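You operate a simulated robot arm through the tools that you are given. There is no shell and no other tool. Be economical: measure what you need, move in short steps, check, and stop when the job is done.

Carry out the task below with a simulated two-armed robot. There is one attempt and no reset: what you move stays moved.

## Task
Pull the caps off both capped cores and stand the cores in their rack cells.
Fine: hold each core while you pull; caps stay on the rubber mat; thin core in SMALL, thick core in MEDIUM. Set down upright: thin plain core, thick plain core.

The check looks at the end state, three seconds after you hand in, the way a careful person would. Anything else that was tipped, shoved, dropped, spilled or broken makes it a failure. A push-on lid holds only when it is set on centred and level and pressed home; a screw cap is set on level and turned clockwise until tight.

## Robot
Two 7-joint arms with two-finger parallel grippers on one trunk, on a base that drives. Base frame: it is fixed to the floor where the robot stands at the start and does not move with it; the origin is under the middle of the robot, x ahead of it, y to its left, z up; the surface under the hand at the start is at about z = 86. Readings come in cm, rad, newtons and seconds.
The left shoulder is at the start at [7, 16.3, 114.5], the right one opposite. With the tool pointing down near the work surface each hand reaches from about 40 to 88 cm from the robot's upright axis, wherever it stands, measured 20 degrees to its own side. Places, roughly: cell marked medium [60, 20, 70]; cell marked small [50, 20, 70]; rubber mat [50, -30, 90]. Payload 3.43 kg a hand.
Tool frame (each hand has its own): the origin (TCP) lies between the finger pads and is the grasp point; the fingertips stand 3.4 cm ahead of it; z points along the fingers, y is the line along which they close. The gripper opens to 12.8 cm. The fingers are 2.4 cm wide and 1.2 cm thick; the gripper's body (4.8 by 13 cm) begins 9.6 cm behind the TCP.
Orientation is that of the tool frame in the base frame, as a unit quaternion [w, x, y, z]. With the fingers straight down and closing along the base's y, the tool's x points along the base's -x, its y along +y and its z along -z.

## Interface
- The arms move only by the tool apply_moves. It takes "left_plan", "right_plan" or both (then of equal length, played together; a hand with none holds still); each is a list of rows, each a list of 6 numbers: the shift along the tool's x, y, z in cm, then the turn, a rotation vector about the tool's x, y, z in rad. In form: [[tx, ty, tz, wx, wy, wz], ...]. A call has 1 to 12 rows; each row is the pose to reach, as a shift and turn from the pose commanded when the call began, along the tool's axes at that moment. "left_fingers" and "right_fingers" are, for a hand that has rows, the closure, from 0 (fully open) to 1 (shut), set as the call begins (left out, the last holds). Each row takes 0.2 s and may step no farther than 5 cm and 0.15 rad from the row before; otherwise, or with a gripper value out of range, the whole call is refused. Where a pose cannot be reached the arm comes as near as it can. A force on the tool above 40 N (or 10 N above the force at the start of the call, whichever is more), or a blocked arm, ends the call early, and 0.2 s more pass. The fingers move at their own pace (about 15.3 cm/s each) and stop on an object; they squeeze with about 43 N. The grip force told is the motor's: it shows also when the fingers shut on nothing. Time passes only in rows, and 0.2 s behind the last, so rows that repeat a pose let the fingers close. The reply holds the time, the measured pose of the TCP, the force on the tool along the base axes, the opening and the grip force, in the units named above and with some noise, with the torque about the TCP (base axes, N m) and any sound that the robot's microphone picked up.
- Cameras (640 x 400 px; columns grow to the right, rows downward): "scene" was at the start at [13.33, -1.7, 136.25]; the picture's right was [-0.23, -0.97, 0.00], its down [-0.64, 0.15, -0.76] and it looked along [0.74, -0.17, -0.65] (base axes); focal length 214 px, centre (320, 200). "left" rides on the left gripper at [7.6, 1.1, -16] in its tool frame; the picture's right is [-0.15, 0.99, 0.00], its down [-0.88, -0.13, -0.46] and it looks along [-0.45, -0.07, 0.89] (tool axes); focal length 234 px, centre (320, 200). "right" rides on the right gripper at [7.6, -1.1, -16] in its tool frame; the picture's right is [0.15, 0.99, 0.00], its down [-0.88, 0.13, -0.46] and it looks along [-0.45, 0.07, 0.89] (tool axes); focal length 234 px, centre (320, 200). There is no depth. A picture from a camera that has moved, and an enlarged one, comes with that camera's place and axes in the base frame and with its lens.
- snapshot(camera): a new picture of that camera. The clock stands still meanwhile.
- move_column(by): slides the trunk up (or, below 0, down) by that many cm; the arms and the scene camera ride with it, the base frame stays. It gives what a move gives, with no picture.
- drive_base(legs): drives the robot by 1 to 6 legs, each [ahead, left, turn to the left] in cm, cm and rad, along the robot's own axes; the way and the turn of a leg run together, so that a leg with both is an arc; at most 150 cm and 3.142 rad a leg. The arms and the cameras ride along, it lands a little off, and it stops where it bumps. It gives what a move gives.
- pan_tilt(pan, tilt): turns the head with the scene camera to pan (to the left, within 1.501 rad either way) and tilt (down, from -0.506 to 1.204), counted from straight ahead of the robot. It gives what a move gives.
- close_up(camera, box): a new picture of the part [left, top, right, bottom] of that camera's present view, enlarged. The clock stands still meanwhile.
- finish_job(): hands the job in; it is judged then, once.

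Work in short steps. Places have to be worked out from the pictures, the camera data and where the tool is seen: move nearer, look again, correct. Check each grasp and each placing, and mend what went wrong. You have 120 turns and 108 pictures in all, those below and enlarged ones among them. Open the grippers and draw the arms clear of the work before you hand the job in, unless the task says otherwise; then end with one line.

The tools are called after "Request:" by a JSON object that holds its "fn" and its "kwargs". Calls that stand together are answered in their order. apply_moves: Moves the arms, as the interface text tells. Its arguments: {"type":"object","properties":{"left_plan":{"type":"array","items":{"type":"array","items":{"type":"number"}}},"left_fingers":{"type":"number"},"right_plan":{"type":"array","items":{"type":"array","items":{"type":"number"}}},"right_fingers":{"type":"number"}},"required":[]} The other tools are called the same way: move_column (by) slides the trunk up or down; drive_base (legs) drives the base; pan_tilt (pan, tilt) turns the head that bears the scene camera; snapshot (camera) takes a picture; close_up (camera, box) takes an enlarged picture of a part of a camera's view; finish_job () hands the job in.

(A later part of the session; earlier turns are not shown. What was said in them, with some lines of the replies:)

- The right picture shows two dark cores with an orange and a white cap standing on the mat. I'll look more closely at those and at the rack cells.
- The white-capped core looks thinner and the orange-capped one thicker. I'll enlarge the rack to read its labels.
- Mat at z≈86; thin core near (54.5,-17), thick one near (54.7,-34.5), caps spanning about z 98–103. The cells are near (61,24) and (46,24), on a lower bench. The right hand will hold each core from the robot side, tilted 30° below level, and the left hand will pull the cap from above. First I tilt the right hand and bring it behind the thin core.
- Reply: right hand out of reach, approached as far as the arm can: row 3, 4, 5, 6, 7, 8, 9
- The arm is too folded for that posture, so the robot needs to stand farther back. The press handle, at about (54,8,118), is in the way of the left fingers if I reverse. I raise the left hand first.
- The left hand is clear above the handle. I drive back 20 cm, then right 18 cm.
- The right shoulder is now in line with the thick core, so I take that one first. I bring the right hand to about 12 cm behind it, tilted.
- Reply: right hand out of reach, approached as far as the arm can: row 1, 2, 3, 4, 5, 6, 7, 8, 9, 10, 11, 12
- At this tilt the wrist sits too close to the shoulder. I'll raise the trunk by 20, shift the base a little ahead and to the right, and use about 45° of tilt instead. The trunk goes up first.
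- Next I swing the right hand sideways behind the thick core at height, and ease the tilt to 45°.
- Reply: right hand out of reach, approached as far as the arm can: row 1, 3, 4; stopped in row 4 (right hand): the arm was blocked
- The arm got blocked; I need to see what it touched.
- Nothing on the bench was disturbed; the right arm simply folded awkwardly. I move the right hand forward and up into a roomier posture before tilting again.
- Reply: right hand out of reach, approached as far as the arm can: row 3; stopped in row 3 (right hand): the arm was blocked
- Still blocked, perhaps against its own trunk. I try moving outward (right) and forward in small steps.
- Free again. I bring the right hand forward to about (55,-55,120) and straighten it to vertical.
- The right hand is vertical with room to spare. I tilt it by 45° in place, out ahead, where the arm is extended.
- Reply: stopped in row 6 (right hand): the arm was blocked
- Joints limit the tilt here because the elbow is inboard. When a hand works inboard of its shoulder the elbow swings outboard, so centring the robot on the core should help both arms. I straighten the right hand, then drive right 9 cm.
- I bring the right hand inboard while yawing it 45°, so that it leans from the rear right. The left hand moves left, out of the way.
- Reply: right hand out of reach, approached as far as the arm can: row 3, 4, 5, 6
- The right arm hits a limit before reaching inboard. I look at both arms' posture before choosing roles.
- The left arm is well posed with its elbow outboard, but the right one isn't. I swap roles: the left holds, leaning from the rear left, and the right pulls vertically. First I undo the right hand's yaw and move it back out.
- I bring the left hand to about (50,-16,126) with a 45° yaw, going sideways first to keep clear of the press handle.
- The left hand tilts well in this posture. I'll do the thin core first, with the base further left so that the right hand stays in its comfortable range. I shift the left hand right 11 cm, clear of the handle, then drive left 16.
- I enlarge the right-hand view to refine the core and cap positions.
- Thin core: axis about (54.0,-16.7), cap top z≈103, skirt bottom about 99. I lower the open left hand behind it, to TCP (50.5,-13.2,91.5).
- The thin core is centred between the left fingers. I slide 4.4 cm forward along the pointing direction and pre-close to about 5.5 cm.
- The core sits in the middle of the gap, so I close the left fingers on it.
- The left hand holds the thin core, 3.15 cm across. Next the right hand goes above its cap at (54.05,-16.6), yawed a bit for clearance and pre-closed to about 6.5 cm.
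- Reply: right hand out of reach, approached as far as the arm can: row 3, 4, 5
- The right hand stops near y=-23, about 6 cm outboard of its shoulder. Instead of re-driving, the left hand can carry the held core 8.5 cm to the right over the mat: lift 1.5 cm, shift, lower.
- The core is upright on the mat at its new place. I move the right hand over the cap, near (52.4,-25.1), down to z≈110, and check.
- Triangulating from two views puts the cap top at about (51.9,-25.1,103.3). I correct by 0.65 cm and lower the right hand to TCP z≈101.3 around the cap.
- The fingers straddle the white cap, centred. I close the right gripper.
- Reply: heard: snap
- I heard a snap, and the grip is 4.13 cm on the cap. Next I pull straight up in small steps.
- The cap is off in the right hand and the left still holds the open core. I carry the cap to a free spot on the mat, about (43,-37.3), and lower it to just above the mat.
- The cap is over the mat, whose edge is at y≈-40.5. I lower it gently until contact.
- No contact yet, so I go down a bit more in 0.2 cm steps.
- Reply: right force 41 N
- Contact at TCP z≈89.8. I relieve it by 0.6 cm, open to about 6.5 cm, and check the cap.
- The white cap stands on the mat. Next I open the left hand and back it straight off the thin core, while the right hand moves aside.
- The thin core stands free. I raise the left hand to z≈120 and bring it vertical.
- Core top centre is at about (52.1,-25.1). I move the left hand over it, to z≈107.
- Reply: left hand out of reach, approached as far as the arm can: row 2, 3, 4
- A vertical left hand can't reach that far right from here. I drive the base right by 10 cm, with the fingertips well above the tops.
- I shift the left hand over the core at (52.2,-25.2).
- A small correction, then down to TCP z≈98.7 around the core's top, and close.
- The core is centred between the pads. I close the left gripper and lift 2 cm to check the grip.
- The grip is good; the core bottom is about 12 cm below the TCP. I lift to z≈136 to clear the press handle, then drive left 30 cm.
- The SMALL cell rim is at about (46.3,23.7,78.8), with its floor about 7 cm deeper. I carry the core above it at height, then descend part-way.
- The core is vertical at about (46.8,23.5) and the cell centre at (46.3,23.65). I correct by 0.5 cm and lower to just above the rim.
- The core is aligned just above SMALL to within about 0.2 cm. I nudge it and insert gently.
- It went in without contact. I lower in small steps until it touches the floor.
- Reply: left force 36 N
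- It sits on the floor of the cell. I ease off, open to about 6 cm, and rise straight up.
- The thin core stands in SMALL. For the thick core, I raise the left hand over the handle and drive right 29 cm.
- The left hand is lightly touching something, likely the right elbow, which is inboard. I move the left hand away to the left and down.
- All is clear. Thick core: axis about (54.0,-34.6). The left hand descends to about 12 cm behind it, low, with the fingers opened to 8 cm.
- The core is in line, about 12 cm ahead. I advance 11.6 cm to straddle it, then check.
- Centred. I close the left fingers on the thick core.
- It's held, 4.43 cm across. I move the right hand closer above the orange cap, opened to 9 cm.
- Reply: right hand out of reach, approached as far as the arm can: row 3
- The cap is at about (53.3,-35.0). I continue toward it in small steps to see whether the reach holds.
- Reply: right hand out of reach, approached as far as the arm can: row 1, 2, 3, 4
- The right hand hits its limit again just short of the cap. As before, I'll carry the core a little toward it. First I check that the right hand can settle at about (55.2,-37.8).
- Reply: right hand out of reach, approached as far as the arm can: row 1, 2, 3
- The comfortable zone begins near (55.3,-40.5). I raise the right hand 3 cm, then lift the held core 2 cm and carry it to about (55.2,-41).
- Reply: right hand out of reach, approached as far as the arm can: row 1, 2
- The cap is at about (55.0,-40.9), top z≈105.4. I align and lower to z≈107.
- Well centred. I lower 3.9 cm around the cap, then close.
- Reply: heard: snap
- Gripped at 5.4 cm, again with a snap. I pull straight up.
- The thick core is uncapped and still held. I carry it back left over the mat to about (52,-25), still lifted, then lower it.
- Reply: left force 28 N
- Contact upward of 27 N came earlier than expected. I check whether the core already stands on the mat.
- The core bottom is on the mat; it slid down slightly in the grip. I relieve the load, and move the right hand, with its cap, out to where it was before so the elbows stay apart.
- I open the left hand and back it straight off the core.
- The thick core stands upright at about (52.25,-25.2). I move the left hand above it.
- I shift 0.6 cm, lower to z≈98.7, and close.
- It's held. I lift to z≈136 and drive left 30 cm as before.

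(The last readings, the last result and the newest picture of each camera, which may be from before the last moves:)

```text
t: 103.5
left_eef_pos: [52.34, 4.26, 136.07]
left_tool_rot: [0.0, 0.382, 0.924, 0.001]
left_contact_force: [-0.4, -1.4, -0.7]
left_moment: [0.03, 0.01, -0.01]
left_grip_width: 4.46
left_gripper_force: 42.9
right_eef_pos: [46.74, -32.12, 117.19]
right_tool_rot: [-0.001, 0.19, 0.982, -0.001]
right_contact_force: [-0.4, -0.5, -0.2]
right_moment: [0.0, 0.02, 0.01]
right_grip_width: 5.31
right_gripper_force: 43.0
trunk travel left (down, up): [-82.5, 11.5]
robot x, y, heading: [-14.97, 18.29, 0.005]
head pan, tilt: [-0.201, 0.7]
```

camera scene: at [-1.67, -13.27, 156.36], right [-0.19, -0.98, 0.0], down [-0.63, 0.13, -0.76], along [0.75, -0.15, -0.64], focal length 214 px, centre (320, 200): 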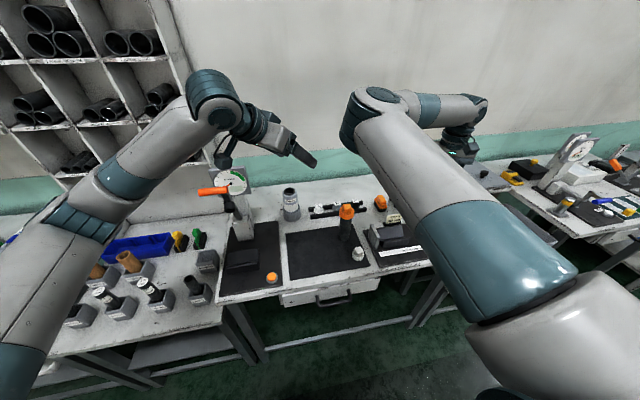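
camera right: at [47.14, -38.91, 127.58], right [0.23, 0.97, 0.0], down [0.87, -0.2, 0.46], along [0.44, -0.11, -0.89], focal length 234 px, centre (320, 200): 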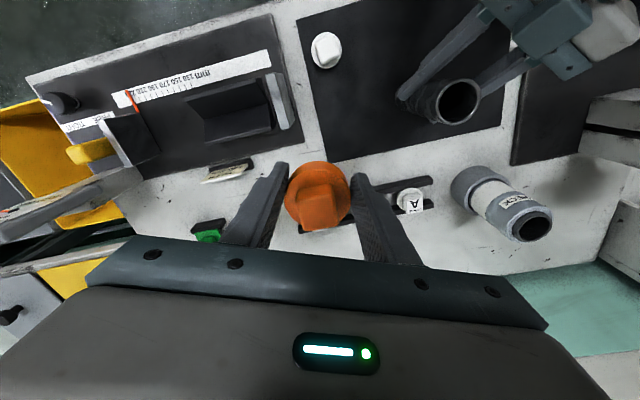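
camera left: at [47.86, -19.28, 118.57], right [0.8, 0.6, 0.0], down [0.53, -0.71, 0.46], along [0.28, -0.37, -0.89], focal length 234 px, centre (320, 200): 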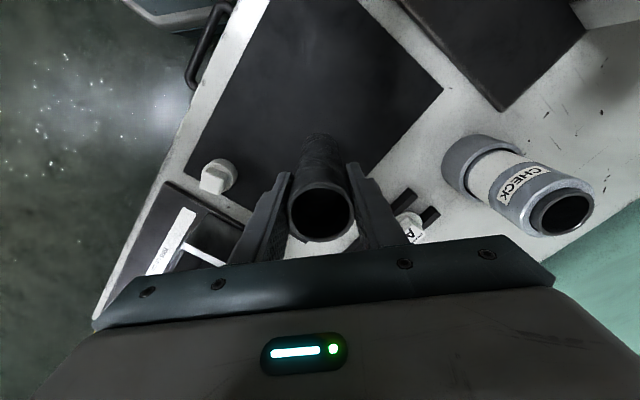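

MEDIUM's rim centre is at about (61.1,23.4,79). I go left first, then ahead, then down part-way.

Request:
{"fn": "apply_moves", "kwargs": {"left_plan": [[3.4, 3.4, 0, 0, 0, 0], [6.85, 6.85, 0, 0, 0, 0], [10.3, 10.3, 0, 0, 0, 0], [13.7, 13.7, 0, 0, 0, 0], [10.6, 16.8, 0, 0, 0, 0], [7.6, 19.8, 0, 0, 0, 0], [7.6, 19.8, 5, 0, 0, 0], [7.6, 19.8, 10, 0, 0, 0], [7.6, 19.8, 15, 0, 0, 0], [7.6, 19.8, 20, 0, 0, 0], [7.6, 19.8, 25, 0, 0, 0], [7.6, 19.8, 30, 0, 0, 0]]}}

Request:
{"fn": "pan_tilt", "kwargs": {"pan": 0.0, "tilt": 0.8}}

Request:
{"fn": "close_up", "kwargs": {"camera": "left", "box": [260, 90, 390, 250]}}

Request:
{"fn": "close_up", "kwargs": {"camera": "scene", "box": [260, 170, 360, 250]}}

```text
t: 106.1
left_eef_pos: [61.14, 24.09, 106.28]
left_tool_rot: [0.001, 0.382, 0.924, 0.0]
left_contact_force: [0.5, -0.7, -1.3]
left_moment: [0.0, 0.02, -0.02]
left_grip_width: 4.48
left_gripper_force: 43.0
right_eef_pos: [46.81, -31.87, 117.18]
right_tool_rot: [-0.002, 0.19, 0.982, -0.002]
right_contact_force: [-0.2, 0.1, -0.1]
right_moment: [0.0, 0.01, 0.0]
right_grip_width: 5.33
right_gripper_force: 42.7
trunk travel left (down, up): [-82.5, 11.5]
robot x, y, heading: [-15.16, 18.52, 0.006]
head pan, tilt: [-0.201, 0.7]
```

```text
t: 106.9
left_eef_pos: [60.96, 24.17, 106.36]
left_tool_rot: [0.001, 0.382, 0.924, 0.0]
left_contact_force: [-0.3, -0.2, -1.3]
left_moment: [-0.02, 0.02, 0.0]
left_grip_width: 4.45
left_gripper_force: 42.3
right_eef_pos: [46.64, -31.92, 117.42]
right_tool_rot: [0.0, 0.19, 0.982, -0.002]
right_contact_force: [-0.3, -0.2, -0.1]
right_moment: [-0.02, 0.0, -0.01]
right_grip_width: 5.36
right_gripper_force: 42.4
trunk travel left (down, up): [-82.5, 11.5]
robot x, y, heading: [-15.05, 18.03, 0.002]
head pan, tilt: [0.0, 0.799]
```

```text
2.50 times, centred on (325, 170) of left
camera zoom: at [56.48, 30.25, 122.25], right [0.8, 0.6, 0.0], down [0.53, -0.71, 0.46], along [0.27, -0.37, -0.89], focal length 585 px, centre (308, 275)
```

zoom: 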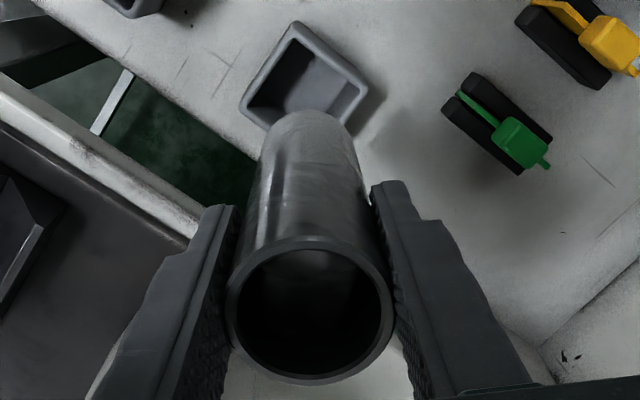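

```text
5.00 times, centred on (310, 210) of scene
camera zoom: at [-2.0, 18.55, 155.53], right [0.0, -1.0, 0.0], down [-0.72, 0.0, -0.7], along [0.7, 0.0, -0.72], focal length 1072 px, centre (370, 150)
```

zoom: 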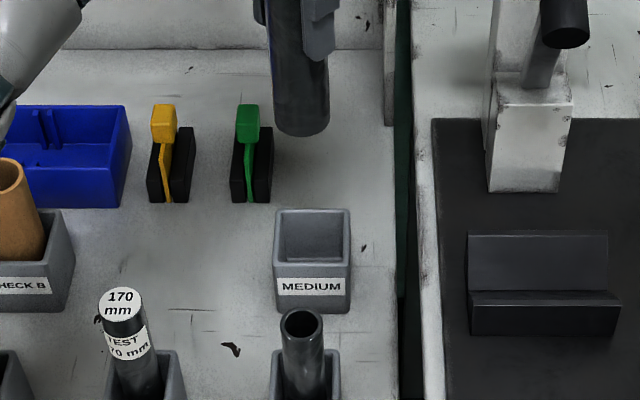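

Core at (61.2,24.0), cell centre at about (60.8,23.6). I correct and lower to just above the rim.

Request:
{"fn": "apply_moves", "kwargs": {"left_plan": [[-0.07, -0.57, 0, 0, 0, 0], [-0.07, -0.57, 4.5, 0, 0, 0], [-0.07, -0.57, 9, 0, 0, 0], [-0.07, -0.57, 13, 0, 0, 0]]}}

Request:
{"fn": "close_up", "kwargs": {"camera": "left", "box": [260, 90, 390, 250]}}

Request:
{"fn": "close_up", "kwargs": {"camera": "scene", "box": [260, 170, 360, 250]}}

```text
t: 107.9
left_eef_pos: [60.9, 23.31, 93.15]
left_tool_rot: [0.001, 0.382, 0.924, 0.0]
left_contact_force: [0.8, 0.4, -0.3]
left_moment: [0.02, 0.03, 0.04]
left_grip_width: 4.47
left_gripper_force: 43.2
right_eef_pos: [46.84, -31.83, 117.28]
right_tool_rot: [-0.001, 0.19, 0.982, -0.001]
right_contact_force: [-0.5, -0.4, -0.4]
right_moment: [0.03, 0.02, -0.02]
right_grip_width: 5.32
right_gripper_force: 42.5
trunk travel left (down, up): [-82.5, 11.5]
robot x, y, heading: [-15.54, 18.53, 0.002]
head pan, tilt: [0.0, 0.799]
```

```text
2.50 times, centred on (325, 170) of left
camera zoom: at [56.23, 29.47, 109.11], right [0.8, 0.6, 0.0], down [0.53, -0.71, 0.46], along [0.27, -0.37, -0.89], focal length 585 px, centre (308, 275)
```

zoom: 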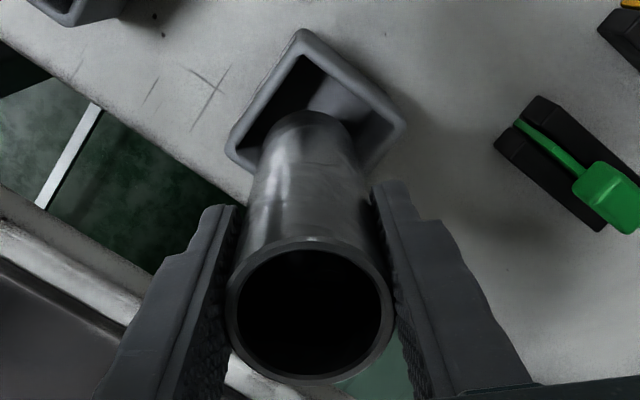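

```text
5.00 times, centred on (310, 210) of scene
camera zoom: at [-1.95, 18.48, 155.53], right [0.0, -1.0, 0.0], down [-0.72, 0.0, -0.7], along [0.7, 0.0, -0.72], focal length 1072 px, centre (370, 150)
```

zoom: 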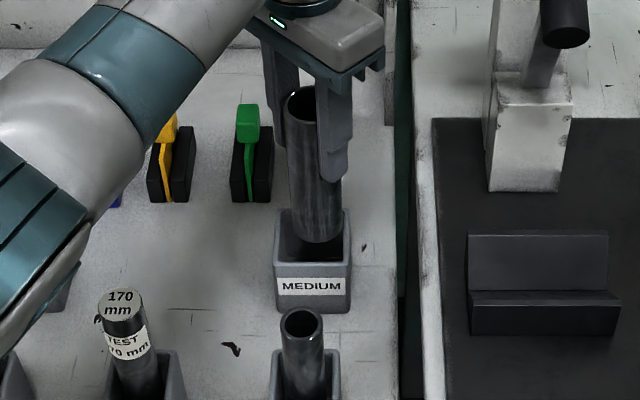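

The core sits 0.4 cm low in y relative to the cell. I nudge it and insert gently.

Request:
{"fn": "apply_moves", "kwargs": {"left_plan": [[0.28, 0.28, 0, 0, 0, 0], [0.28, 0.28, 1.5, 0, 0, 0], [0.28, 0.28, 3, 0, 0, 0], [0.28, 0.28, 4.5, 0, 0, 0], [0.28, 0.28, 6, 0, 0, 0], [0.28, 0.28, 7.3, 0, 0, 0]]}}

Request:
{"fn": "close_up", "kwargs": {"camera": "scene", "box": [260, 170, 360, 250]}}

```text
t: 109.3
left_eef_pos: [60.66, 23.99, 85.75]
left_tool_rot: [0.0, 0.382, 0.924, -0.001]
left_contact_force: [0.3, 0.0, -1.1]
left_moment: [0.0, -0.01, -0.01]
left_grip_width: 4.45
left_gripper_force: 43.0
right_eef_pos: [46.91, -31.91, 117.29]
right_tool_rot: [0.0, 0.19, 0.982, -0.002]
right_contact_force: [-0.3, -0.5, 0.3]
right_moment: [-0.01, -0.05, -0.02]
right_grip_width: 5.31
right_gripper_force: 42.9
trunk travel left (down, up): [-82.5, 11.5]
robot x, y, heading: [-15.13, 18.17, -0.003]
head pan, tilt: [0.0, 0.799]
```

```text
5.00 times, centred on (310, 210) of scene
camera zoom: at [-1.98, 18.53, 155.53], right [0.0, -1.0, 0.0], down [-0.72, 0.0, -0.7], along [0.7, 0.0, -0.72], focal length 1072 px, centre (370, 150)
```

zoom: 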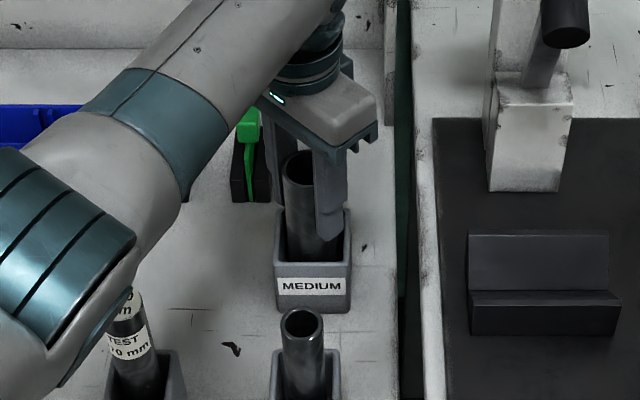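

Inserted without contact, and the forearm is well above the test cores. I lower to touch.

Request:
{"fn": "apply_moves", "kwargs": {"left_plan": [[0, 0, 0.3, 0, 0, 0], [0, 0, 0.6, 0, 0, 0], [0, 0, 0.9, 0, 0, 0], [0, 0, 1.2, 0, 0, 0], [0, 0, 1.5, 0, 0, 0], [0, 0, 1.8, 0, 0, 0]]}}

```text
t: 110.7
left_eef_pos: [60.57, 23.73, 84.54]
left_tool_rot: [0.006, 0.381, 0.924, 0.0]
left_contact_force: [-3.7, 3.1, 33.7]
left_moment: [-0.09, 0.67, 0.05]
left_grip_width: 4.46
left_gripper_force: 42.9
right_eef_pos: [46.31, -31.9, 117.61]
right_tool_rot: [0.001, 0.189, 0.982, -0.001]
right_contact_force: [-0.2, -0.1, 0.0]
right_moment: [-0.02, -0.02, 0.0]
right_grip_width: 5.32
right_gripper_force: 42.7
trunk travel left (down, up): [-82.5, 11.5]
robot x, y, heading: [-15.11, 17.63, -0.001]
head pan, tilt: [0.0, 0.799]
```

It's on the cell floor, with the same depth reading as SMALL. I ease off, open, and rise.

Request:
{"fn": "apply_moves", "kwargs": {"left_plan": [[0, 0, -0.6, 0, 0, 0], [0, 0, -0.6, 0, 0, 0]]}}

Request:
{"fn": "apply_moves", "kwargs": {"left_plan": [[0, 0, 0, 0, 0, 0], [0, 0, 0, 0, 0, 0], [0, 0, -4, 0, 0, 0], [0, 0, -8.5, 0, 0, 0], [0, 0, -13, 0, 0, 0], [0, 0, -17.5, 0, 0, 0], [0, 0, -22, 0, 0, 0], [0, 0, -27, 0, 0, 0]], "left_fingers": 0.4}}

Request:
{"fn": "close_up", "kwargs": {"camera": "scene", "box": [240, 170, 370, 270]}}

Request:
{"fn": "snapshot", "kwargs": {"camera": "right"}}

```text
t: 111.3
left_eef_pos: [60.62, 23.79, 84.79]
left_tool_rot: [0.002, 0.382, 0.924, 0.0]
left_contact_force: [4.2, -2.4, 14.7]
left_moment: [-0.2, -0.45, 0.05]
left_grip_width: 4.43
left_gripper_force: 42.9
right_eef_pos: [46.69, -32.01, 117.33]
right_tool_rot: [0.001, 0.19, 0.982, -0.002]
right_contact_force: [0.6, -0.8, -0.4]
right_moment: [0.04, 0.02, 0.0]
right_grip_width: 5.35
right_gripper_force: 43.2
trunk travel left (down, up): [-82.5, 11.5]
robot x, y, heading: [-15.2, 18.07, -0.002]
head pan, tilt: [0.0, 0.799]
```

```text
t: 113.1
left_eef_pos: [60.28, 24.03, 111.64]
left_tool_rot: [-0.001, 0.382, 0.924, -0.001]
left_contact_force: [-0.2, -0.7, -1.0]
left_moment: [-0.01, -0.04, -0.03]
left_grip_width: 7.68
left_gripper_force: 0.1
right_eef_pos: [46.82, -31.69, 117.36]
right_tool_rot: [-0.001, 0.19, 0.982, -0.002]
right_contact_force: [0.0, -0.3, 0.3]
right_moment: [-0.07, -0.02, 0.02]
right_grip_width: 5.3
right_gripper_force: 43.1
trunk travel left (down, up): [-82.5, 11.5]
robot x, y, heading: [-15.28, 18.44, 0.002]
head pan, tilt: [0.0, 0.799]
```

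```text
4.00 times, centred on (305, 220) of scene
camera zoom: at [-2.08, 18.69, 155.53], right [0.0, -1.0, 0.0], down [-0.72, 0.0, -0.7], along [0.7, 0.0, -0.72], focal length 858 px, centre (380, 120)
```

zoom: 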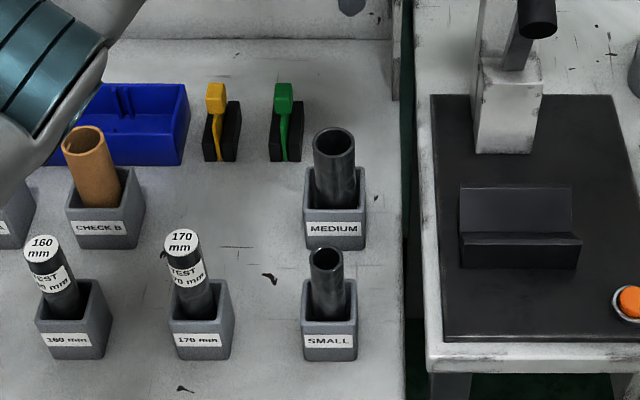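

```text
21 pictures are left
camera right: at [39.28, -29.92, 133.33], right [0.23, 0.97, 0.0], down [0.87, -0.21, 0.46], along [0.44, -0.11, -0.89], focal length 234 px, centre (320, 200)
```

right: 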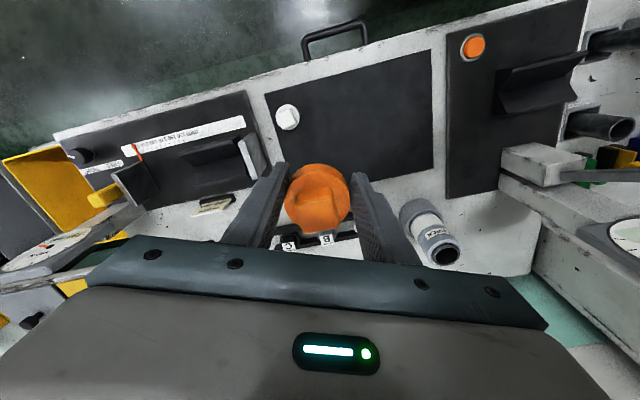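

Both cores stand in their cells. Next the orange cap goes down onto the mat at about (48,-29).

Request:
{"fn": "apply_moves", "kwargs": {"right_plan": [[0, 3, 0, 0, 0, 0], [0, 3, 5, 0, 0, 0], [0, 3, 10, 0, 0, 0], [0, 3, 15, 0, 0, 0], [0, 3, 20, 0, 0, 0], [0, 3, 25, 0, 0, 0]]}}

Request:
{"fn": "apply_moves", "kwargs": {"right_plan": [[0, 0, 0.5, 0, 0, 0], [0, 0, 1, 0, 0, 0], [0, 0, 1.5, 0, 0, 0], [0, 0, 1.9, 0, 0, 0], [0, 0, 2.2, 0, 0, 0], [0, 0, 2.5, 0, 0, 0], [0, 0, 2.8, 0, 0, 0]]}}

Request:
{"fn": "snapshot", "kwargs": {"camera": "right"}}

```text
t: 114.5
left_eef_pos: [60.6, 23.82, 111.45]
left_tool_rot: [0.001, 0.382, 0.924, -0.001]
left_contact_force: [0.1, 0.4, -0.6]
left_moment: [0.0, 0.0, 0.05]
left_grip_width: 7.68
left_gripper_force: 0.0
right_eef_pos: [47.8, -29.45, 92.18]
right_tool_rot: [-0.001, 0.192, 0.981, -0.001]
right_contact_force: [-0.5, 0.9, -1.3]
right_moment: [0.05, -0.02, 0.0]
right_grip_width: 5.27
right_gripper_force: 42.5
trunk travel left (down, up): [-82.5, 11.5]
robot x, y, heading: [-15.23, 18.27, 0.0]
head pan, tilt: [0.0, 0.799]
```

```text
t: 116.1
left_eef_pos: [60.27, 24.1, 111.77]
left_tool_rot: [0.002, 0.382, 0.924, -0.001]
left_contact_force: [0.3, -0.5, -0.3]
left_moment: [0.01, 0.01, -0.04]
left_grip_width: 7.67
left_gripper_force: 0.0
right_eef_pos: [47.81, -29.19, 89.84]
right_tool_rot: [0.002, 0.189, 0.982, -0.003]
right_contact_force: [1.4, -0.1, 17.7]
right_moment: [0.32, -0.17, 0.0]
right_grip_width: 5.28
right_gripper_force: 43.3
trunk travel left (down, up): [-82.5, 11.5]
robot x, y, heading: [-15.03, 17.87, -0.001]
head pan, tilt: [0.0, 0.799]
```

```text
20 pictures are left
camera right: at [40.41, -27.27, 105.81], right [0.23, 0.97, -0.01], down [0.86, -0.2, 0.46], along [0.45, -0.11, -0.89], focal length 234 px, centre (320, 200)
```

right: 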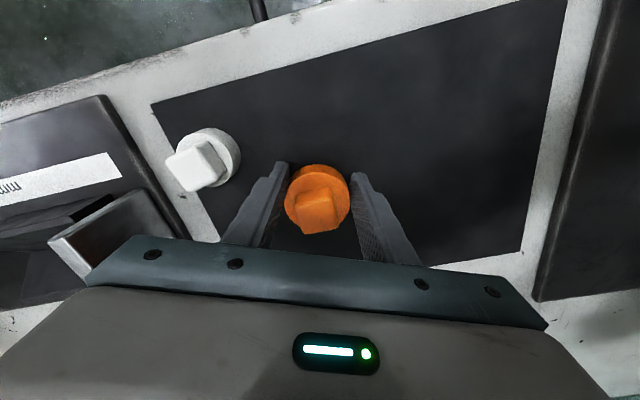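

Contact with the mat. I ease off 0.3 cm, open, and rise.

Request:
{"fn": "apply_moves", "kwargs": {"right_plan": [[0, 0, -0.3, 0, 0, 0], [0, 0, -0.3, 0, 0, 0]]}}

Request:
{"fn": "apply_moves", "kwargs": {"right_plan": [[0, 0, 0, 0, 0, 0], [0, 0, 0, 0, 0, 0], [0, 0, -4, 0, 0, 0], [0, 0, -9, 0, 0, 0], [0, 0, -14, 0, 0, 0], [0, 0, -19, 0, 0, 0], [0, 0, -24, 0, 0, 0], [0, 0, -29, 0, 0, 0]], "right_fingers": 0.35}}

Request:
{"fn": "apply_moves", "kwargs": {"left_plan": [[0, 0, -4.8, 0, 0, 0], [0, 0, -9.6, 0, 0, 0], [0, 0, -14.4, 0, 0, 0], [0, 0, -19, 0, 0, 0], [0, 0, -24, 0, 0, 0]], "left_fingers": 0, "right_plan": [[0, 0, 0, 0, 0, 0], [0, 0, 0, 0, 0, 0], [0, 0, 0, 0, 0, 0], [0, 0, 0, 0, 0, 0], [0, 0, 0, 0, 0, 0]], "right_fingers": 0}}

Request:
{"fn": "snapshot", "kwargs": {"camera": "right"}}

Request:
{"fn": "snapshot", "kwargs": {"camera": "scene"}}

Request:
{"fn": "snapshot", "kwargs": {"camera": "left"}}

```text
t: 116.7
left_eef_pos: [60.46, 24.06, 111.62]
left_tool_rot: [0.001, 0.382, 0.924, 0.0]
left_contact_force: [-0.4, -0.1, 0.0]
left_moment: [-0.02, 0.02, -0.01]
left_grip_width: 7.66
left_gripper_force: 0.1
right_eef_pos: [47.98, -29.16, 89.91]
right_tool_rot: [0.001, 0.19, 0.982, -0.002]
right_contact_force: [4.7, -2.4, 11.4]
right_moment: [0.08, -0.39, -0.12]
right_grip_width: 5.27
right_gripper_force: 42.9
trunk travel left (down, up): [-82.5, 11.5]
robot x, y, heading: [-15.21, 17.94, -0.001]
head pan, tilt: [0.0, 0.799]
```

```text
t: 118.5
left_eef_pos: [60.37, 23.95, 111.7]
left_tool_rot: [0.001, 0.382, 0.924, -0.001]
left_contact_force: [0.6, 0.2, 0.0]
left_moment: [-0.05, -0.02, 0.01]
left_grip_width: 7.69
left_gripper_force: 0.2
right_eef_pos: [47.61, -29.17, 119.06]
right_tool_rot: [0.0, 0.19, 0.982, -0.002]
right_contact_force: [-0.4, -0.3, 0.6]
right_moment: [0.01, 0.01, 0.04]
right_grip_width: 8.31
right_gripper_force: 0.0
trunk travel left (down, up): [-82.5, 11.5]
robot x, y, heading: [-15.38, 18.34, 0.002]
head pan, tilt: [0.0, 0.799]
```

```text
t: 119.7
left_eef_pos: [60.44, 23.79, 135.89]
left_tool_rot: [0.002, 0.382, 0.924, 0.0]
left_contact_force: [0.1, 0.3, -0.4]
left_moment: [-0.01, -0.03, 0.0]
left_grip_width: 12.79
left_gripper_force: 0.0
right_eef_pos: [47.46, -29.33, 119.14]
right_tool_rot: [0.001, 0.19, 0.982, -0.001]
right_contact_force: [-0.3, 0.2, 0.6]
right_moment: [0.03, -0.04, 0.0]
right_grip_width: 12.8
right_gripper_force: 0.1
trunk travel left (down, up): [-82.5, 11.5]
robot x, y, heading: [-15.01, 17.93, 0.003]
head pan, tilt: [0.0, 0.799]
```

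```text
19 pictures are left
camera right: at [40.01, -27.44, 134.99], right [0.23, 0.97, 0.0], down [0.87, -0.21, 0.46], along [0.44, -0.11, -0.89], focal length 234 px, centre (320, 200)
```

right: 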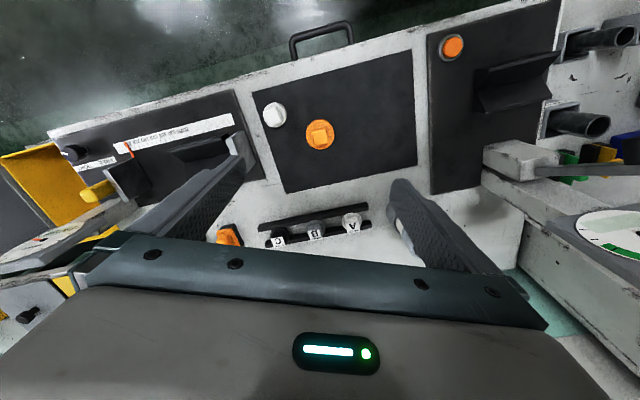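

```text
18 pictures are left
camera scene: at [-2.26, 18.41, 155.55], right [0.0, -1.0, 0.0], down [-0.72, 0.0, -0.7], along [0.7, 0.0, -0.72], focal length 214 px, centre (320, 200)
```

scene: 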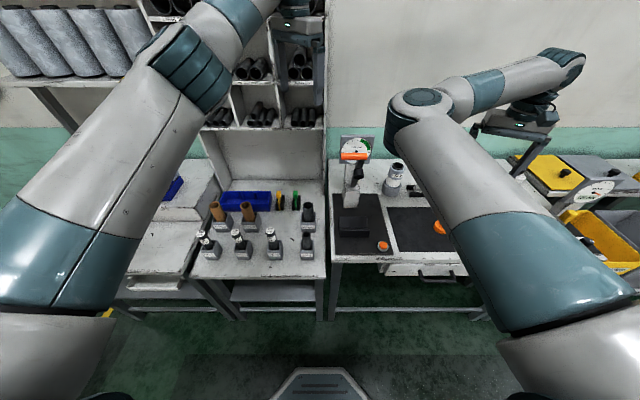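

```text
17 pictures are left
camera left: at [55.84, 29.85, 151.74], right [0.8, 0.6, 0.0], down [0.53, -0.71, 0.46], along [0.28, -0.37, -0.89], focal length 234 px, centre (320, 200)
```

left: 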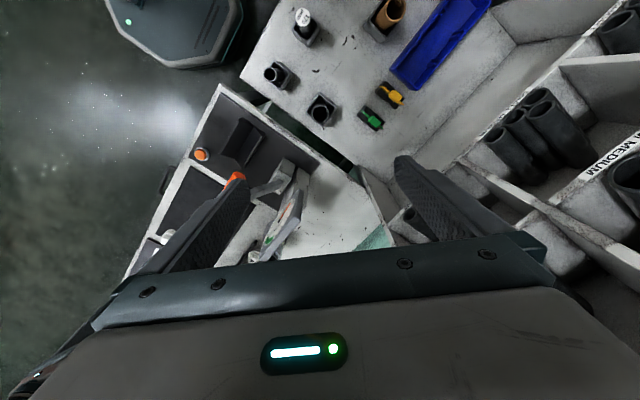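

Both caps lie on the mat, both cores stand in their cells, nothing else has moved, and the grippers are open and clear. I hand in.

Request:
{"fn": "finish_job", "kwargs": {}}

```text
The job is handed in.
```

I pulled both caps off. The thin core now stands in SMALL and the thick core in MEDIUM, both caps are on the rubber mat, and the last pictures show nothing else disturbed.
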